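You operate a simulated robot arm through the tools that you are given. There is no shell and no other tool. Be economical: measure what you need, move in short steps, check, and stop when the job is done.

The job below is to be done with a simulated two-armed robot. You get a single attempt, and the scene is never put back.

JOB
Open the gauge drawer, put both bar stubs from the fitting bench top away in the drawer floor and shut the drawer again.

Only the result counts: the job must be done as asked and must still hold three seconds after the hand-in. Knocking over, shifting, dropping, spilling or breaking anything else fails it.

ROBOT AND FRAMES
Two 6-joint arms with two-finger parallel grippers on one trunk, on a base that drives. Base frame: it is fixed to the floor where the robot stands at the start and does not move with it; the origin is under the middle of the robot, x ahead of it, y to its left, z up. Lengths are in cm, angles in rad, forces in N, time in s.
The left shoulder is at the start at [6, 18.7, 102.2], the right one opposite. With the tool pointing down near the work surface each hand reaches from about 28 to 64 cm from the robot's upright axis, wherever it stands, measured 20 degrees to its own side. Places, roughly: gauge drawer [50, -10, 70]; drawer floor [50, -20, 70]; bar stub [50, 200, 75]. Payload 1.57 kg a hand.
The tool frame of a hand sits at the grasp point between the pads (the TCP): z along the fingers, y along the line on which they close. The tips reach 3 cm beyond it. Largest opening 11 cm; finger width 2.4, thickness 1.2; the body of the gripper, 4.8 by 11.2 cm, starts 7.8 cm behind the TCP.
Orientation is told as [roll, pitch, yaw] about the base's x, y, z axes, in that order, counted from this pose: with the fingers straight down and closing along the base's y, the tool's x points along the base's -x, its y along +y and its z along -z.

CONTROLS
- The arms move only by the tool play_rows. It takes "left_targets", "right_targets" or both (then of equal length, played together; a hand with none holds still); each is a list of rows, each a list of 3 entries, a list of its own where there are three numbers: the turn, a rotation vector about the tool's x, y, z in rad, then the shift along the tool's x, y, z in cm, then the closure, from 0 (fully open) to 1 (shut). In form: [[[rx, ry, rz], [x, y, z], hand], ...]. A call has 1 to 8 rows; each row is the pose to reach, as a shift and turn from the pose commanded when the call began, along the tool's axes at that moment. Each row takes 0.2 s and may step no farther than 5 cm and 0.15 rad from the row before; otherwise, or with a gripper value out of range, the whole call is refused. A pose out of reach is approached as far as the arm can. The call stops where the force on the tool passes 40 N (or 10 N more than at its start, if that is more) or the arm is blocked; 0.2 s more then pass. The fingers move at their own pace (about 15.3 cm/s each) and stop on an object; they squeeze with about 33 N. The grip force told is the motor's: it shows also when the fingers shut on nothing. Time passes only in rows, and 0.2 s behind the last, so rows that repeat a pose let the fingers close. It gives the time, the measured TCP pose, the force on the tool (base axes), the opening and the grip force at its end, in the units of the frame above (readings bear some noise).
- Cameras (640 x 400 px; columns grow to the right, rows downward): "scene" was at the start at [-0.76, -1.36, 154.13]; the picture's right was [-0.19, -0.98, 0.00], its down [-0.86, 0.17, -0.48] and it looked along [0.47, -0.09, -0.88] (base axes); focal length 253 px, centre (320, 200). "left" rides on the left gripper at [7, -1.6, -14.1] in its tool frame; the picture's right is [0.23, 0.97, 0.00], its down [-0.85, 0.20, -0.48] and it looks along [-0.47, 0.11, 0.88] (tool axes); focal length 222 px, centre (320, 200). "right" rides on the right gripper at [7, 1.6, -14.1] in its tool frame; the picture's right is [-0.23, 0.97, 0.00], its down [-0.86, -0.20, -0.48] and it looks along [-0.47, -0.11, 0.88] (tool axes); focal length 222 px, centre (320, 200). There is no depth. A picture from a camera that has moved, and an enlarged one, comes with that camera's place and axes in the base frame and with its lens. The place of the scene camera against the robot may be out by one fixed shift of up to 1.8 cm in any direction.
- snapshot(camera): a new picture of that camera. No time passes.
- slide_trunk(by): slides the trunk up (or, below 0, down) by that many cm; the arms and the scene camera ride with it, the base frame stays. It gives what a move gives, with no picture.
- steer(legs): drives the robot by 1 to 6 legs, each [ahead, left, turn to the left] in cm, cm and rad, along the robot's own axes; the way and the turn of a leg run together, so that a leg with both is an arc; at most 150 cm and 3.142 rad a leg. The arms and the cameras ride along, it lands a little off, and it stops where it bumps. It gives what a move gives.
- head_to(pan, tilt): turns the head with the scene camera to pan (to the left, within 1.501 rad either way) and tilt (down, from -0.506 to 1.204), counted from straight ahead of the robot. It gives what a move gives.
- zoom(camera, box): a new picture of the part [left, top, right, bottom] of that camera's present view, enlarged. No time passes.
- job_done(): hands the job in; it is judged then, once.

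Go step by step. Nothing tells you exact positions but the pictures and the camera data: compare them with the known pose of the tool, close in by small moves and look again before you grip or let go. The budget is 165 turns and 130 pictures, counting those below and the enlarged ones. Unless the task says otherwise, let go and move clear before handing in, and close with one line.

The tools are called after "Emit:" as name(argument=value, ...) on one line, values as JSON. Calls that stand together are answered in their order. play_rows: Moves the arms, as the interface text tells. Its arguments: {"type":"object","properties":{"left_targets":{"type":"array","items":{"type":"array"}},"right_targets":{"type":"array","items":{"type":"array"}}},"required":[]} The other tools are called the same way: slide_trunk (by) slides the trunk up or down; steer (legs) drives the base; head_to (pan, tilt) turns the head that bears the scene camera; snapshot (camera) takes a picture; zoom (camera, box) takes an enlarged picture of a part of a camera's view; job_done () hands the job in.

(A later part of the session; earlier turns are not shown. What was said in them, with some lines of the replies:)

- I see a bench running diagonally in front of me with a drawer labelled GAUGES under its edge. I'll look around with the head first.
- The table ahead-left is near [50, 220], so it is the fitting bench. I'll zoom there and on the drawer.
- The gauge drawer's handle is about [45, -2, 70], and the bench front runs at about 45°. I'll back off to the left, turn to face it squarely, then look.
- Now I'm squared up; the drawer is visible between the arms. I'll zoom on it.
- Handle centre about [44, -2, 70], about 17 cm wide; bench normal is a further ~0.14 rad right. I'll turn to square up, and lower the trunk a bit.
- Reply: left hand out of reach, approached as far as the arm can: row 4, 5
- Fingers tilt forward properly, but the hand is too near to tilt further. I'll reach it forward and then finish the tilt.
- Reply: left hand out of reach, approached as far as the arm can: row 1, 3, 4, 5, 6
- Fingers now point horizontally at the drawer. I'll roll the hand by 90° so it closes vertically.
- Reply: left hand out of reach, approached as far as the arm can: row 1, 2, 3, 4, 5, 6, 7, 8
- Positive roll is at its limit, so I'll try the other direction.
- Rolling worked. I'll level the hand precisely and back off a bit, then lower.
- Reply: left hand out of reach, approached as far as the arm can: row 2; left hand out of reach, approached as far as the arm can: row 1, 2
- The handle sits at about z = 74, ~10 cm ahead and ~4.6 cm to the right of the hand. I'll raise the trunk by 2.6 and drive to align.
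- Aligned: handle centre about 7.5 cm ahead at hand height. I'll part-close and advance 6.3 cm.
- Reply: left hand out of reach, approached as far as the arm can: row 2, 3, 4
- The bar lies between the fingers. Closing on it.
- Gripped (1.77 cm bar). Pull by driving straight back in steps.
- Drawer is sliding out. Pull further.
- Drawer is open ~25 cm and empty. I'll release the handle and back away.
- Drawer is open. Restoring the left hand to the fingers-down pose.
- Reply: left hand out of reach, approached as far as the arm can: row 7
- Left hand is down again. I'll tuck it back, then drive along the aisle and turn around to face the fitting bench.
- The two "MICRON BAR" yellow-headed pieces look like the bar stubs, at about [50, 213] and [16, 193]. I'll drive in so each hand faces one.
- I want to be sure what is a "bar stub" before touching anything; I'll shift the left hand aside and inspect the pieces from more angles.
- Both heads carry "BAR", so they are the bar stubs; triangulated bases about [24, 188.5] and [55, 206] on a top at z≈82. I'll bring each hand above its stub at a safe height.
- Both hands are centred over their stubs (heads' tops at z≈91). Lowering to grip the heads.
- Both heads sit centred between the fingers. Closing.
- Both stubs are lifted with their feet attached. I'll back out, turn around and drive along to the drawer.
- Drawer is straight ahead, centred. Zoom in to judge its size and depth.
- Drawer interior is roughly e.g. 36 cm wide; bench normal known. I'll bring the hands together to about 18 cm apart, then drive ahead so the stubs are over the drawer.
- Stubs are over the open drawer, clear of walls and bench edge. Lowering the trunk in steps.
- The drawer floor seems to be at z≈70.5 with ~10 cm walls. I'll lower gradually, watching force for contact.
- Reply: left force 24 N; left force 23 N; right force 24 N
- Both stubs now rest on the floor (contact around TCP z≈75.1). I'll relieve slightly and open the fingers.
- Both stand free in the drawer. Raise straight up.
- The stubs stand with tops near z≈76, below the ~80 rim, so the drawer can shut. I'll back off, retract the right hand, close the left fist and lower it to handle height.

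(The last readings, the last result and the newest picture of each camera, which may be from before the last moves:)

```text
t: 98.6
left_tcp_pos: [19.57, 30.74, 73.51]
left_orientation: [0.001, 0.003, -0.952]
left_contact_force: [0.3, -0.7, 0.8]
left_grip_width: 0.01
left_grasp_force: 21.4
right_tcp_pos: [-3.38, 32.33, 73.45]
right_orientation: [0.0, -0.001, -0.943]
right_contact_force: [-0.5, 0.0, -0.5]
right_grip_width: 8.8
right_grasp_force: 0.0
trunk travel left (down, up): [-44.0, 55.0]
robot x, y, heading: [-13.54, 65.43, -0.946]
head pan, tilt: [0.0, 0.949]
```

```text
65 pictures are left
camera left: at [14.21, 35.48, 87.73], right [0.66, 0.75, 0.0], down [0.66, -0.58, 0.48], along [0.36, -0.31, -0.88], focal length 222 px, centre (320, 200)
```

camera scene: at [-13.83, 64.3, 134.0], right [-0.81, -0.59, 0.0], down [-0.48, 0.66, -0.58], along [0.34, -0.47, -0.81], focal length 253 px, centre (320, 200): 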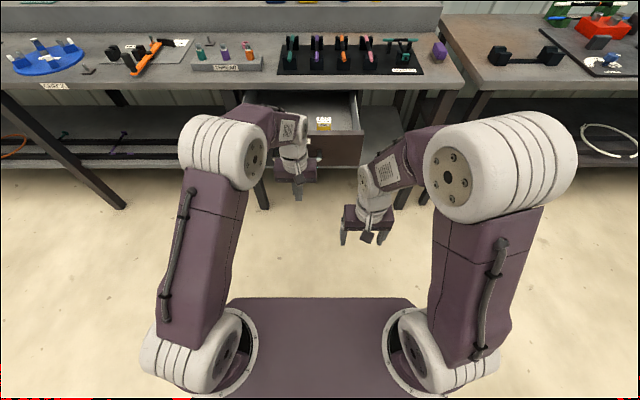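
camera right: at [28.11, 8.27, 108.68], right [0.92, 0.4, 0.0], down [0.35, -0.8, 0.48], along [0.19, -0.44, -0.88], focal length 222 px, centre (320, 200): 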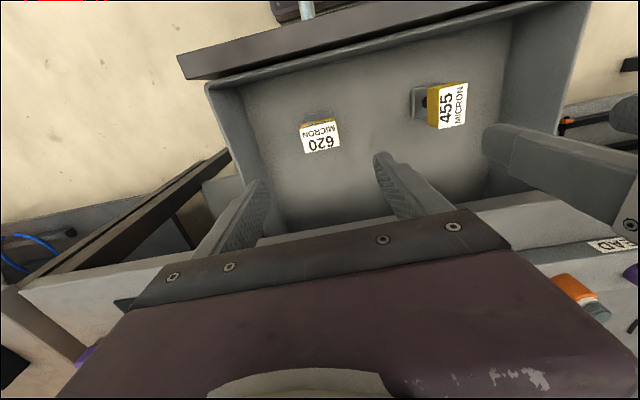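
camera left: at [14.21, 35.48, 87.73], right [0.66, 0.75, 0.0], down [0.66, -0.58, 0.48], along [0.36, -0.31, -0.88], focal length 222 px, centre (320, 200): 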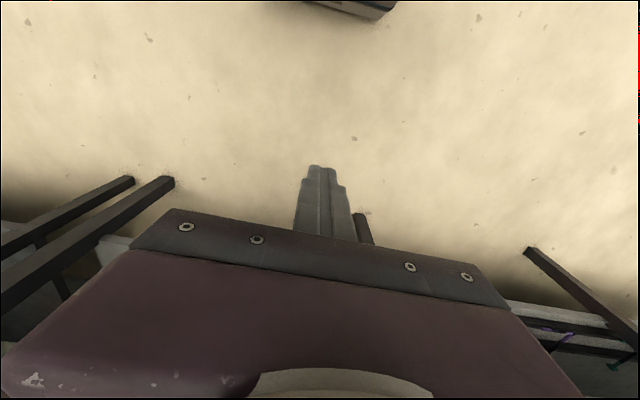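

Fist is aligned with the handle centre at its height, ~15 cm short. Drive forward to approach.

Emit:
steer(legs=[[12, 0, 0]])

Emit:
zoom(camera="scene", box=[220, 110, 420, 235])

Emit:
snapshot(camera="left")

```text
t: 99.8
left_tcp_pos: [26.73, 21.08, 73.55]
left_orientation: [0.001, 0.004, -0.952]
left_contact_force: [0.5, -0.1, -0.1]
left_grip_width: 0.0
left_grasp_force: 21.4
right_tcp_pos: [3.76, 22.63, 73.39]
right_orientation: [0.002, 0.003, -0.943]
right_contact_force: [-0.5, 0.1, -0.2]
right_grip_width: 8.82
right_grasp_force: 0.1
trunk travel left (down, up): [-44.0, 55.0]
robot x, y, heading: [-6.41, 55.96, -0.945]
head pan, tilt: [0.0, 0.949]
```

```text
3.20 times, centred on (320, 172) of scene
camera zoom: at [-6.74, 54.5, 133.99], right [-0.81, -0.59, 0.0], down [-0.48, 0.66, -0.58], along [0.34, -0.47, -0.81], focal length 811 px, centre (320, 288)
```

zoom: 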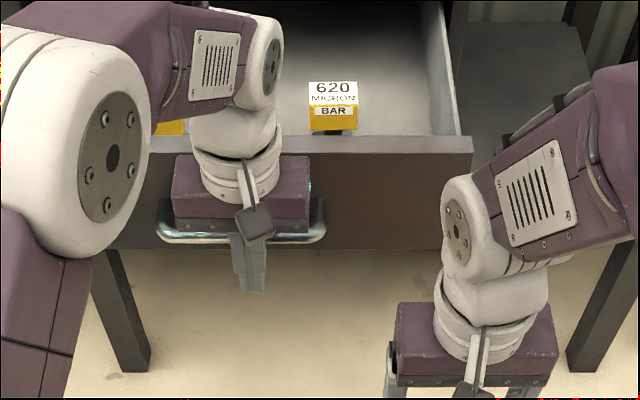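

```text
63 pictures are left
camera left: at [21.29, 25.74, 87.68], right [0.66, 0.75, 0.0], down [0.66, -0.58, 0.48], along [0.36, -0.31, -0.88], focal length 222 px, centre (320, 200)
```

left: 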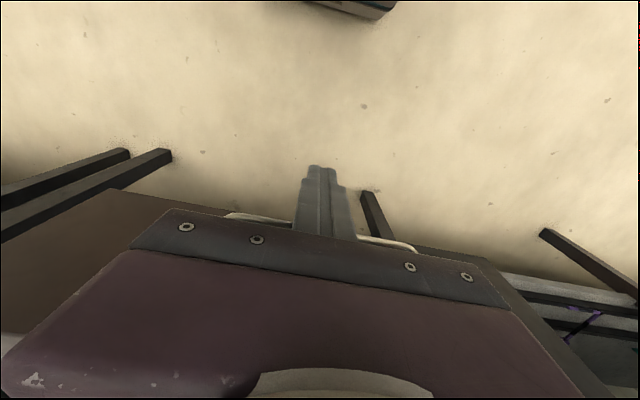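

Emit:
steer(legs=[[8, 0, 0]])

Emit:
zoom(camera="scene", box=[220, 110, 420, 235])

```text
t: 100.9
left_tcp_pos: [31.4, 14.59, 73.47]
left_orientation: [0.002, 0.004, -0.949]
left_contact_force: [0.9, 0.3, -0.5]
left_grip_width: 0.0
left_grasp_force: 21.0
right_tcp_pos: [8.47, 16.29, 73.43]
right_orientation: [0.001, 0.001, -0.943]
right_contact_force: [-0.6, -0.9, -0.2]
right_grip_width: 8.78
right_grasp_force: 0.1
trunk travel left (down, up): [-44.0, 55.0]
robot x, y, heading: [-1.51, 49.14, -0.944]
head pan, tilt: [0.0, 0.949]
```

```text
3.20 times, centred on (320, 172) of scene
camera zoom: at [-2.1, 48.1, 133.99], right [-0.81, -0.59, 0.0], down [-0.48, 0.66, -0.58], along [0.34, -0.47, -0.81], focal length 811 px, centre (320, 288)
```

zoom: 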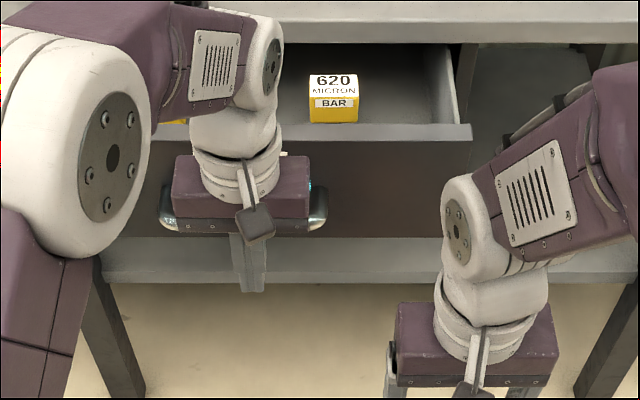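

The drawer slides in with the stubs upright. Continue.

Emit:
steer(legs=[[9, 0, 0]])

Emit:
zoom(camera="scene", box=[220, 110, 420, 235])

```text
t: 102.0
left_tcp_pos: [36.71, 7.4, 73.48]
left_orientation: [0.003, 0.003, -0.949]
left_contact_force: [1.5, -0.4, -0.8]
left_grip_width: 0.0
left_grasp_force: 21.4
right_tcp_pos: [13.6, 9.03, 73.43]
right_orientation: [-0.001, 0.001, -0.945]
right_contact_force: [-0.2, 0.3, 0.2]
right_grip_width: 8.82
right_grasp_force: 0.1
trunk travel left (down, up): [-44.0, 55.0]
robot x, y, heading: [3.5, 41.82, -0.945]
head pan, tilt: [0.0, 0.949]
```

```text
3.20 times, centred on (320, 172) of scene
camera zoom: at [3.18, 40.8, 133.99], right [-0.81, -0.59, 0.0], down [-0.48, 0.66, -0.58], along [0.34, -0.47, -0.81], focal length 811 px, centre (320, 288)
```

zoom: 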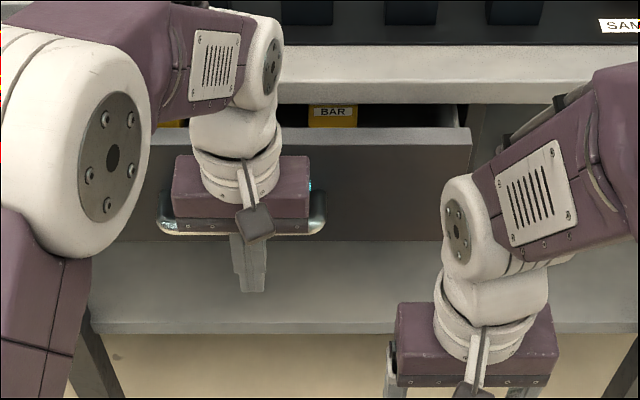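

Emit:
steer(legs=[[7.5, 0, 0]])

Emit:
zoom(camera="scene", box=[220, 110, 420, 235])

Emit:
snapshot(camera="left")

```text
t: 103.0
left_tcp_pos: [40.99, 1.39, 73.38]
left_orientation: [0.001, 0.005, -0.952]
left_contact_force: [0.8, 0.9, -0.7]
left_grip_width: 0.0
left_grasp_force: 21.5
right_tcp_pos: [17.74, 2.96, 73.36]
right_orientation: [0.0, 0.001, -0.945]
right_contact_force: [0.1, 0.3, 0.4]
right_grip_width: 8.76
right_grasp_force: 0.0
trunk travel left (down, up): [-44.0, 55.0]
robot x, y, heading: [7.89, 35.79, -0.947]
head pan, tilt: [0.0, 0.949]
```

```text
3.20 times, centred on (320, 172) of scene
camera zoom: at [7.48, 34.86, 133.99], right [-0.81, -0.59, 0.0], down [-0.48, 0.66, -0.58], along [0.34, -0.47, -0.81], focal length 811 px, centre (320, 288)
```

zoom: 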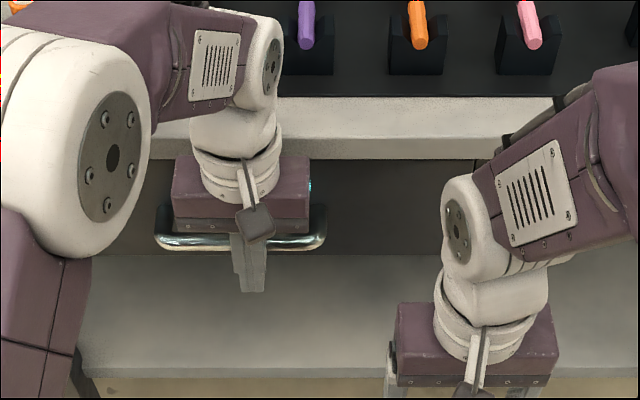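

```text
59 pictures are left
camera left: at [35.47, 6.09, 87.66], right [0.66, 0.75, 0.0], down [0.66, -0.58, 0.48], along [0.36, -0.31, -0.88], focal length 222 px, centre (320, 200)
```

left: 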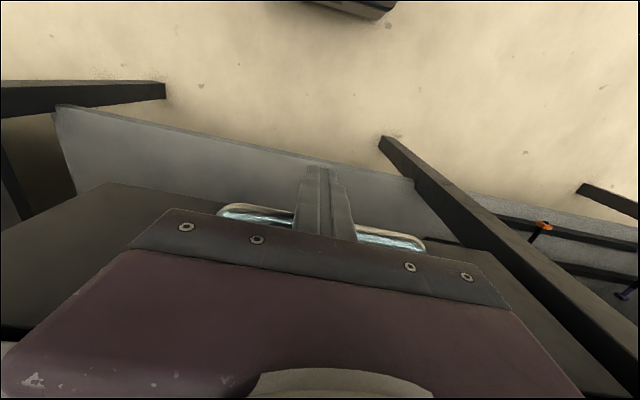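

About 3 cm remain. Finish with the arm, watching force.

Emit:
play_rows(left_targets=[[[0, 0, 0], [-0.7, 0, 0], 1], [[0, 0, 0], [-1.4, 0, 0], 1], [[0, 0, 0], [-2.1, 0, 0], 1]])

Emit:
play_rows(left_targets=[[[0, 0, 0], [-0.4, 0, 0], 1], [[0, 0, 0], [-0.8, 0, 0], 1]])

Emit:
zoom(camera="scene", box=[220, 110, 420, 235])

```text
t: 103.8
left_tcp_pos: [41.21, 0.91, 73.5]
left_orientation: [0.004, 0.025, -0.949]
left_contact_force: [-11.0, 16.1, 13.0]
left_grip_width: 0.0
left_grasp_force: 21.3
right_tcp_pos: [17.61, 3.3, 73.65]
right_orientation: [0.002, -0.003, -0.943]
right_contact_force: [0.1, -0.3, -0.1]
right_grip_width: 8.83
right_grasp_force: 0.0
trunk travel left (down, up): [-44.0, 55.0]
robot x, y, heading: [7.66, 35.86, -0.944]
head pan, tilt: [0.0, 0.949]
stopped in row 3 (left hand): the force on the tool passed its limit (the readings are from after the stop); the commanded pose is now the measured one
```

```text
t: 104.2
left_tcp_pos: [41.21, 1.0, 73.38]
left_orientation: [0.005, 0.039, -0.951]
left_contact_force: [-12.6, 15.8, 10.7]
left_grip_width: 0.0
left_grasp_force: 20.5
right_tcp_pos: [17.56, 3.44, 73.71]
right_orientation: [0.001, -0.002, -0.941]
right_contact_force: [-0.6, -0.2, -0.2]
right_grip_width: 8.79
right_grasp_force: 0.0
trunk travel left (down, up): [-44.0, 55.0]
robot x, y, heading: [7.92, 36.74, -0.946]
head pan, tilt: [0.0, 0.949]
stopped in row 2 (left hand): the force on the tool passed its limit (the readings are from after the stop); the commanded pose is now the measured one
```

```text
3.20 times, centred on (320, 172) of scene
camera zoom: at [6.95, 35.58, 133.99], right [-0.81, -0.59, 0.0], down [-0.48, 0.66, -0.59], along [0.34, -0.47, -0.81], focal length 811 px, centre (320, 288)
```

zoom: 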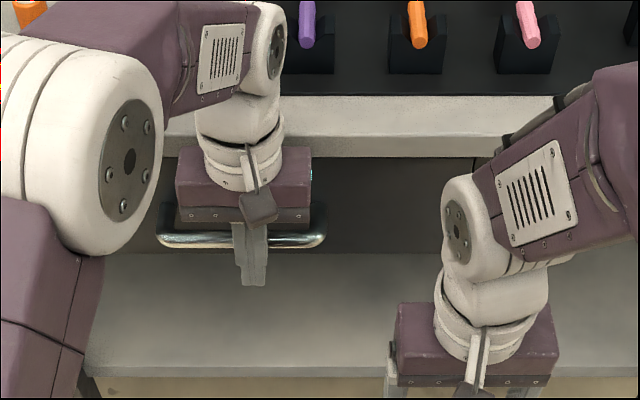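

Blocked with force; it may be fully shut or the wrist may be touching the bench edge. I'll back off and look.

Emit:
play_rows(left_targets=[[[0, 0, 0], [2, 0, 0], 1], [[0, 0, 0], [4, 0, 0], 1]])

Emit:
steer(legs=[[-30, 0, 0]])

Emit:
snapshot(camera="scene")

Emit:
zoom(camera="scene", box=[230, 80, 390, 180])

```text
t: 104.8
left_tcp_pos: [39.2, 3.91, 73.23]
left_orientation: [0.007, 0.033, -0.949]
left_contact_force: [-0.7, -0.1, -0.6]
left_grip_width: 0.01
left_grasp_force: 21.8
right_tcp_pos: [17.76, 3.28, 73.49]
right_orientation: [0.001, 0.0, -0.943]
right_contact_force: [-0.5, -0.5, -0.2]
right_grip_width: 8.81
right_grasp_force: 0.0
trunk travel left (down, up): [-44.0, 55.0]
robot x, y, heading: [7.89, 36.44, -0.946]
head pan, tilt: [0.0, 0.949]
```

```text
t: 106.8
left_tcp_pos: [22.0, 27.57, 73.31]
left_orientation: [0.007, 0.037, -0.95]
left_contact_force: [0.6, -0.2, 0.5]
left_grip_width: 0.0
left_grasp_force: 21.3
right_tcp_pos: [0.56, 26.92, 73.41]
right_orientation: [0.001, 0.0, -0.944]
right_contact_force: [0.1, 0.1, 0.4]
right_grip_width: 8.8
right_grasp_force: 0.1
trunk travel left (down, up): [-44.0, 55.0]
robot x, y, heading: [-9.44, 59.7, -0.948]
head pan, tilt: [0.0, 0.949]
```

```text
57 pictures are left
camera scene: at [-9.85, 58.84, 133.99], right [-0.81, -0.58, 0.0], down [-0.48, 0.66, -0.58], along [0.34, -0.47, -0.81], focal length 253 px, centre (320, 200)
```

scene: 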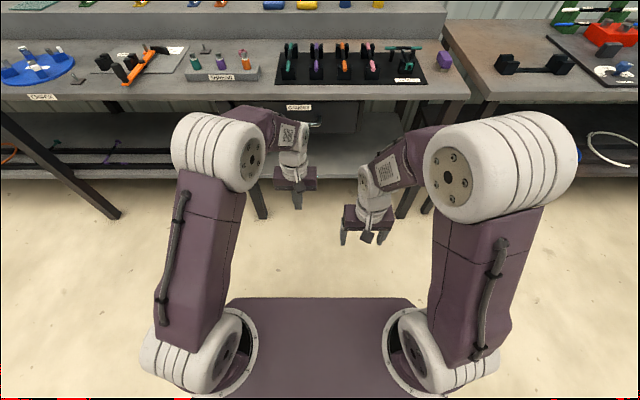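

```text
4.00 times, centred on (310, 130) of scene
camera zoom: at [-9.85, 58.84, 133.99], right [-0.81, -0.58, 0.0], down [-0.48, 0.66, -0.58], along [0.34, -0.47, -0.81], focal length 1013 px, centre (360, 480)
```

zoom: 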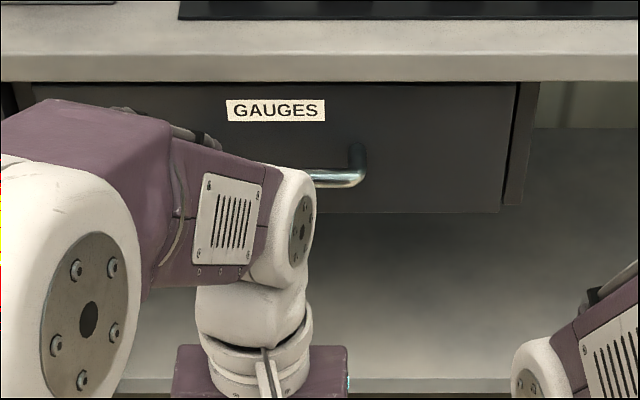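

It looks nearly or fully shut; I'll reproduce the earlier closed-drawer viewpoint to compare exactly.

Emit:
play_rows(left_targets=[[[0, 0, 0], [4, 2, 0], 1], [[0, 0, 0], [6, 5, 0], 1], [[0, 0, 0], [6, 9, 0], 1]])

Emit:
steer(legs=[[0, -16.4, 0], [22, 0, 0.005]])

Emit:
slide_trunk(by=-6.4)

Emit:
head_to(pan=0, tilt=0.901)

Emit:
zoom(camera="scene", box=[200, 100, 320, 175])

```text
t: 107.6
left_tcp_pos: [25.68, 37.76, 73.47]
left_orientation: [0.006, 0.036, -0.952]
left_contact_force: [-0.1, 1.1, 0.0]
left_grip_width: 0.0
left_grasp_force: 21.3
right_tcp_pos: [0.54, 26.81, 73.46]
right_orientation: [-0.002, -0.001, -0.944]
right_contact_force: [0.6, 0.6, -0.6]
right_grip_width: 8.8
right_grasp_force: 0.0
trunk travel left (down, up): [-44.0, 55.0]
robot x, y, heading: [-9.14, 60.04, -0.948]
head pan, tilt: [0.0, 0.949]
```

```text
t: 110.3
left_tcp_pos: [25.69, 10.25, 73.52]
left_orientation: [0.008, 0.037, -0.947]
left_contact_force: [0.4, 0.0, -0.3]
left_grip_width: 0.02
left_grasp_force: 21.4
right_tcp_pos: [0.62, -0.51, 73.43]
right_orientation: [-0.001, 0.001, -0.942]
right_contact_force: [0.3, 0.0, -0.7]
right_grip_width: 8.79
right_grasp_force: 0.2
trunk travel left (down, up): [-44.0, 55.0]
robot x, y, heading: [-9.49, 32.51, -0.945]
head pan, tilt: [0.0, 0.949]
```

```text
t: 111.4
left_tcp_pos: [25.68, 10.34, 67.12]
left_orientation: [0.006, 0.034, -0.946]
left_contact_force: [-0.1, -0.5, 0.6]
left_grip_width: 0.0
left_grasp_force: 21.8
right_tcp_pos: [0.6, -0.56, 67.17]
right_orientation: [0.001, 0.0, -0.942]
right_contact_force: [0.2, 0.1, 0.3]
right_grip_width: 8.8
right_grasp_force: 0.1
trunk travel left (down, up): [-37.6, 61.4]
robot x, y, heading: [-9.54, 32.17, -0.938]
head pan, tilt: [0.0, 0.949]
```

```text
t: 112.0
left_tcp_pos: [25.69, 10.44, 67.09]
left_orientation: [0.007, 0.037, -0.948]
left_contact_force: [-0.1, 0.2, -0.3]
left_grip_width: 0.0
left_grasp_force: 21.1
right_tcp_pos: [0.55, -0.59, 67.07]
right_orientation: [-0.001, 0.0, -0.94]
right_contact_force: [-0.2, 1.1, 0.9]
right_grip_width: 8.81
right_grasp_force: 0.0
trunk travel left (down, up): [-37.6, 61.4]
robot x, y, heading: [-9.58, 32.73, -0.943]
head pan, tilt: [0.0, 0.901]
```

```text
5.33 times, centred on (260, 138) of scene
camera zoom: at [-9.68, 31.05, 127.95], right [-0.81, -0.59, 0.0], down [-0.46, 0.63, -0.62], along [0.37, -0.5, -0.78], focal length 1351 px, centre (640, 533)
```

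zoom: 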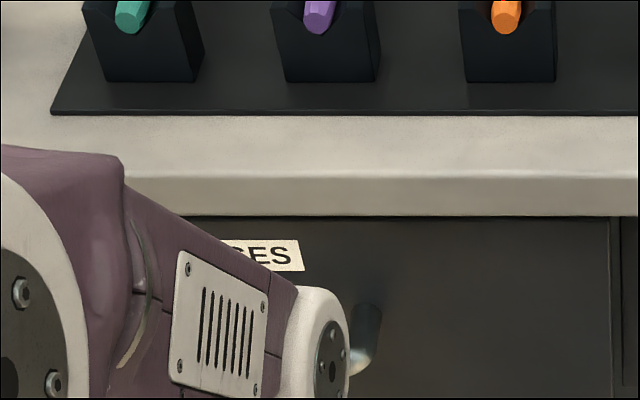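

Every feature (slab edge, label, handle, panel edge) shifts by the same few pixels as the viewpoint did, so the drawer is shut as it was at the start. I'll back clear and hand in.

Emit:
steer(legs=[[-20, 0, 0]])

Emit:
snapshot(camera="scene")

```text
t: 113.6
left_tcp_pos: [14.0, 26.63, 67.28]
left_orientation: [0.007, 0.035, -0.946]
left_contact_force: [-0.4, 0.6, 0.8]
left_grip_width: 0.0
left_grasp_force: 21.3
right_tcp_pos: [-11.08, 15.59, 67.13]
right_orientation: [-0.001, 0.001, -0.939]
right_contact_force: [-0.5, 0.2, 1.1]
right_grip_width: 8.79
right_grasp_force: 0.0
trunk travel left (down, up): [-37.6, 61.4]
robot x, y, heading: [-20.98, 48.79, -0.939]
head pan, tilt: [0.0, 0.901]
```

```text
54 pictures are left
camera scene: at [-21.52, 47.31, 127.96], right [-0.81, -0.59, 0.0], down [-0.46, 0.63, -0.62], along [0.37, -0.5, -0.78], focal length 253 px, centre (320, 200)
```

scene: 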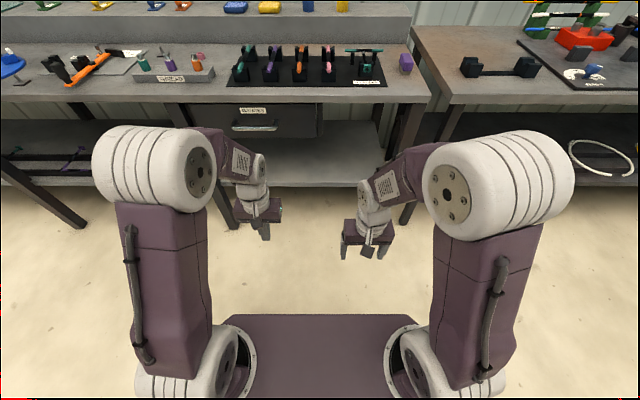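

The drawer is shut, the hands are clear, and everything else stands as before. Handing in.

Emit:
job_done()

```text
The job is handed in.
```

Both bar stubs, the two yellow-headed pieces labelled "BAR", are standing on the gauge drawer floor. The drawer is shut, with its front matching the original closed view to within about 2 mm.
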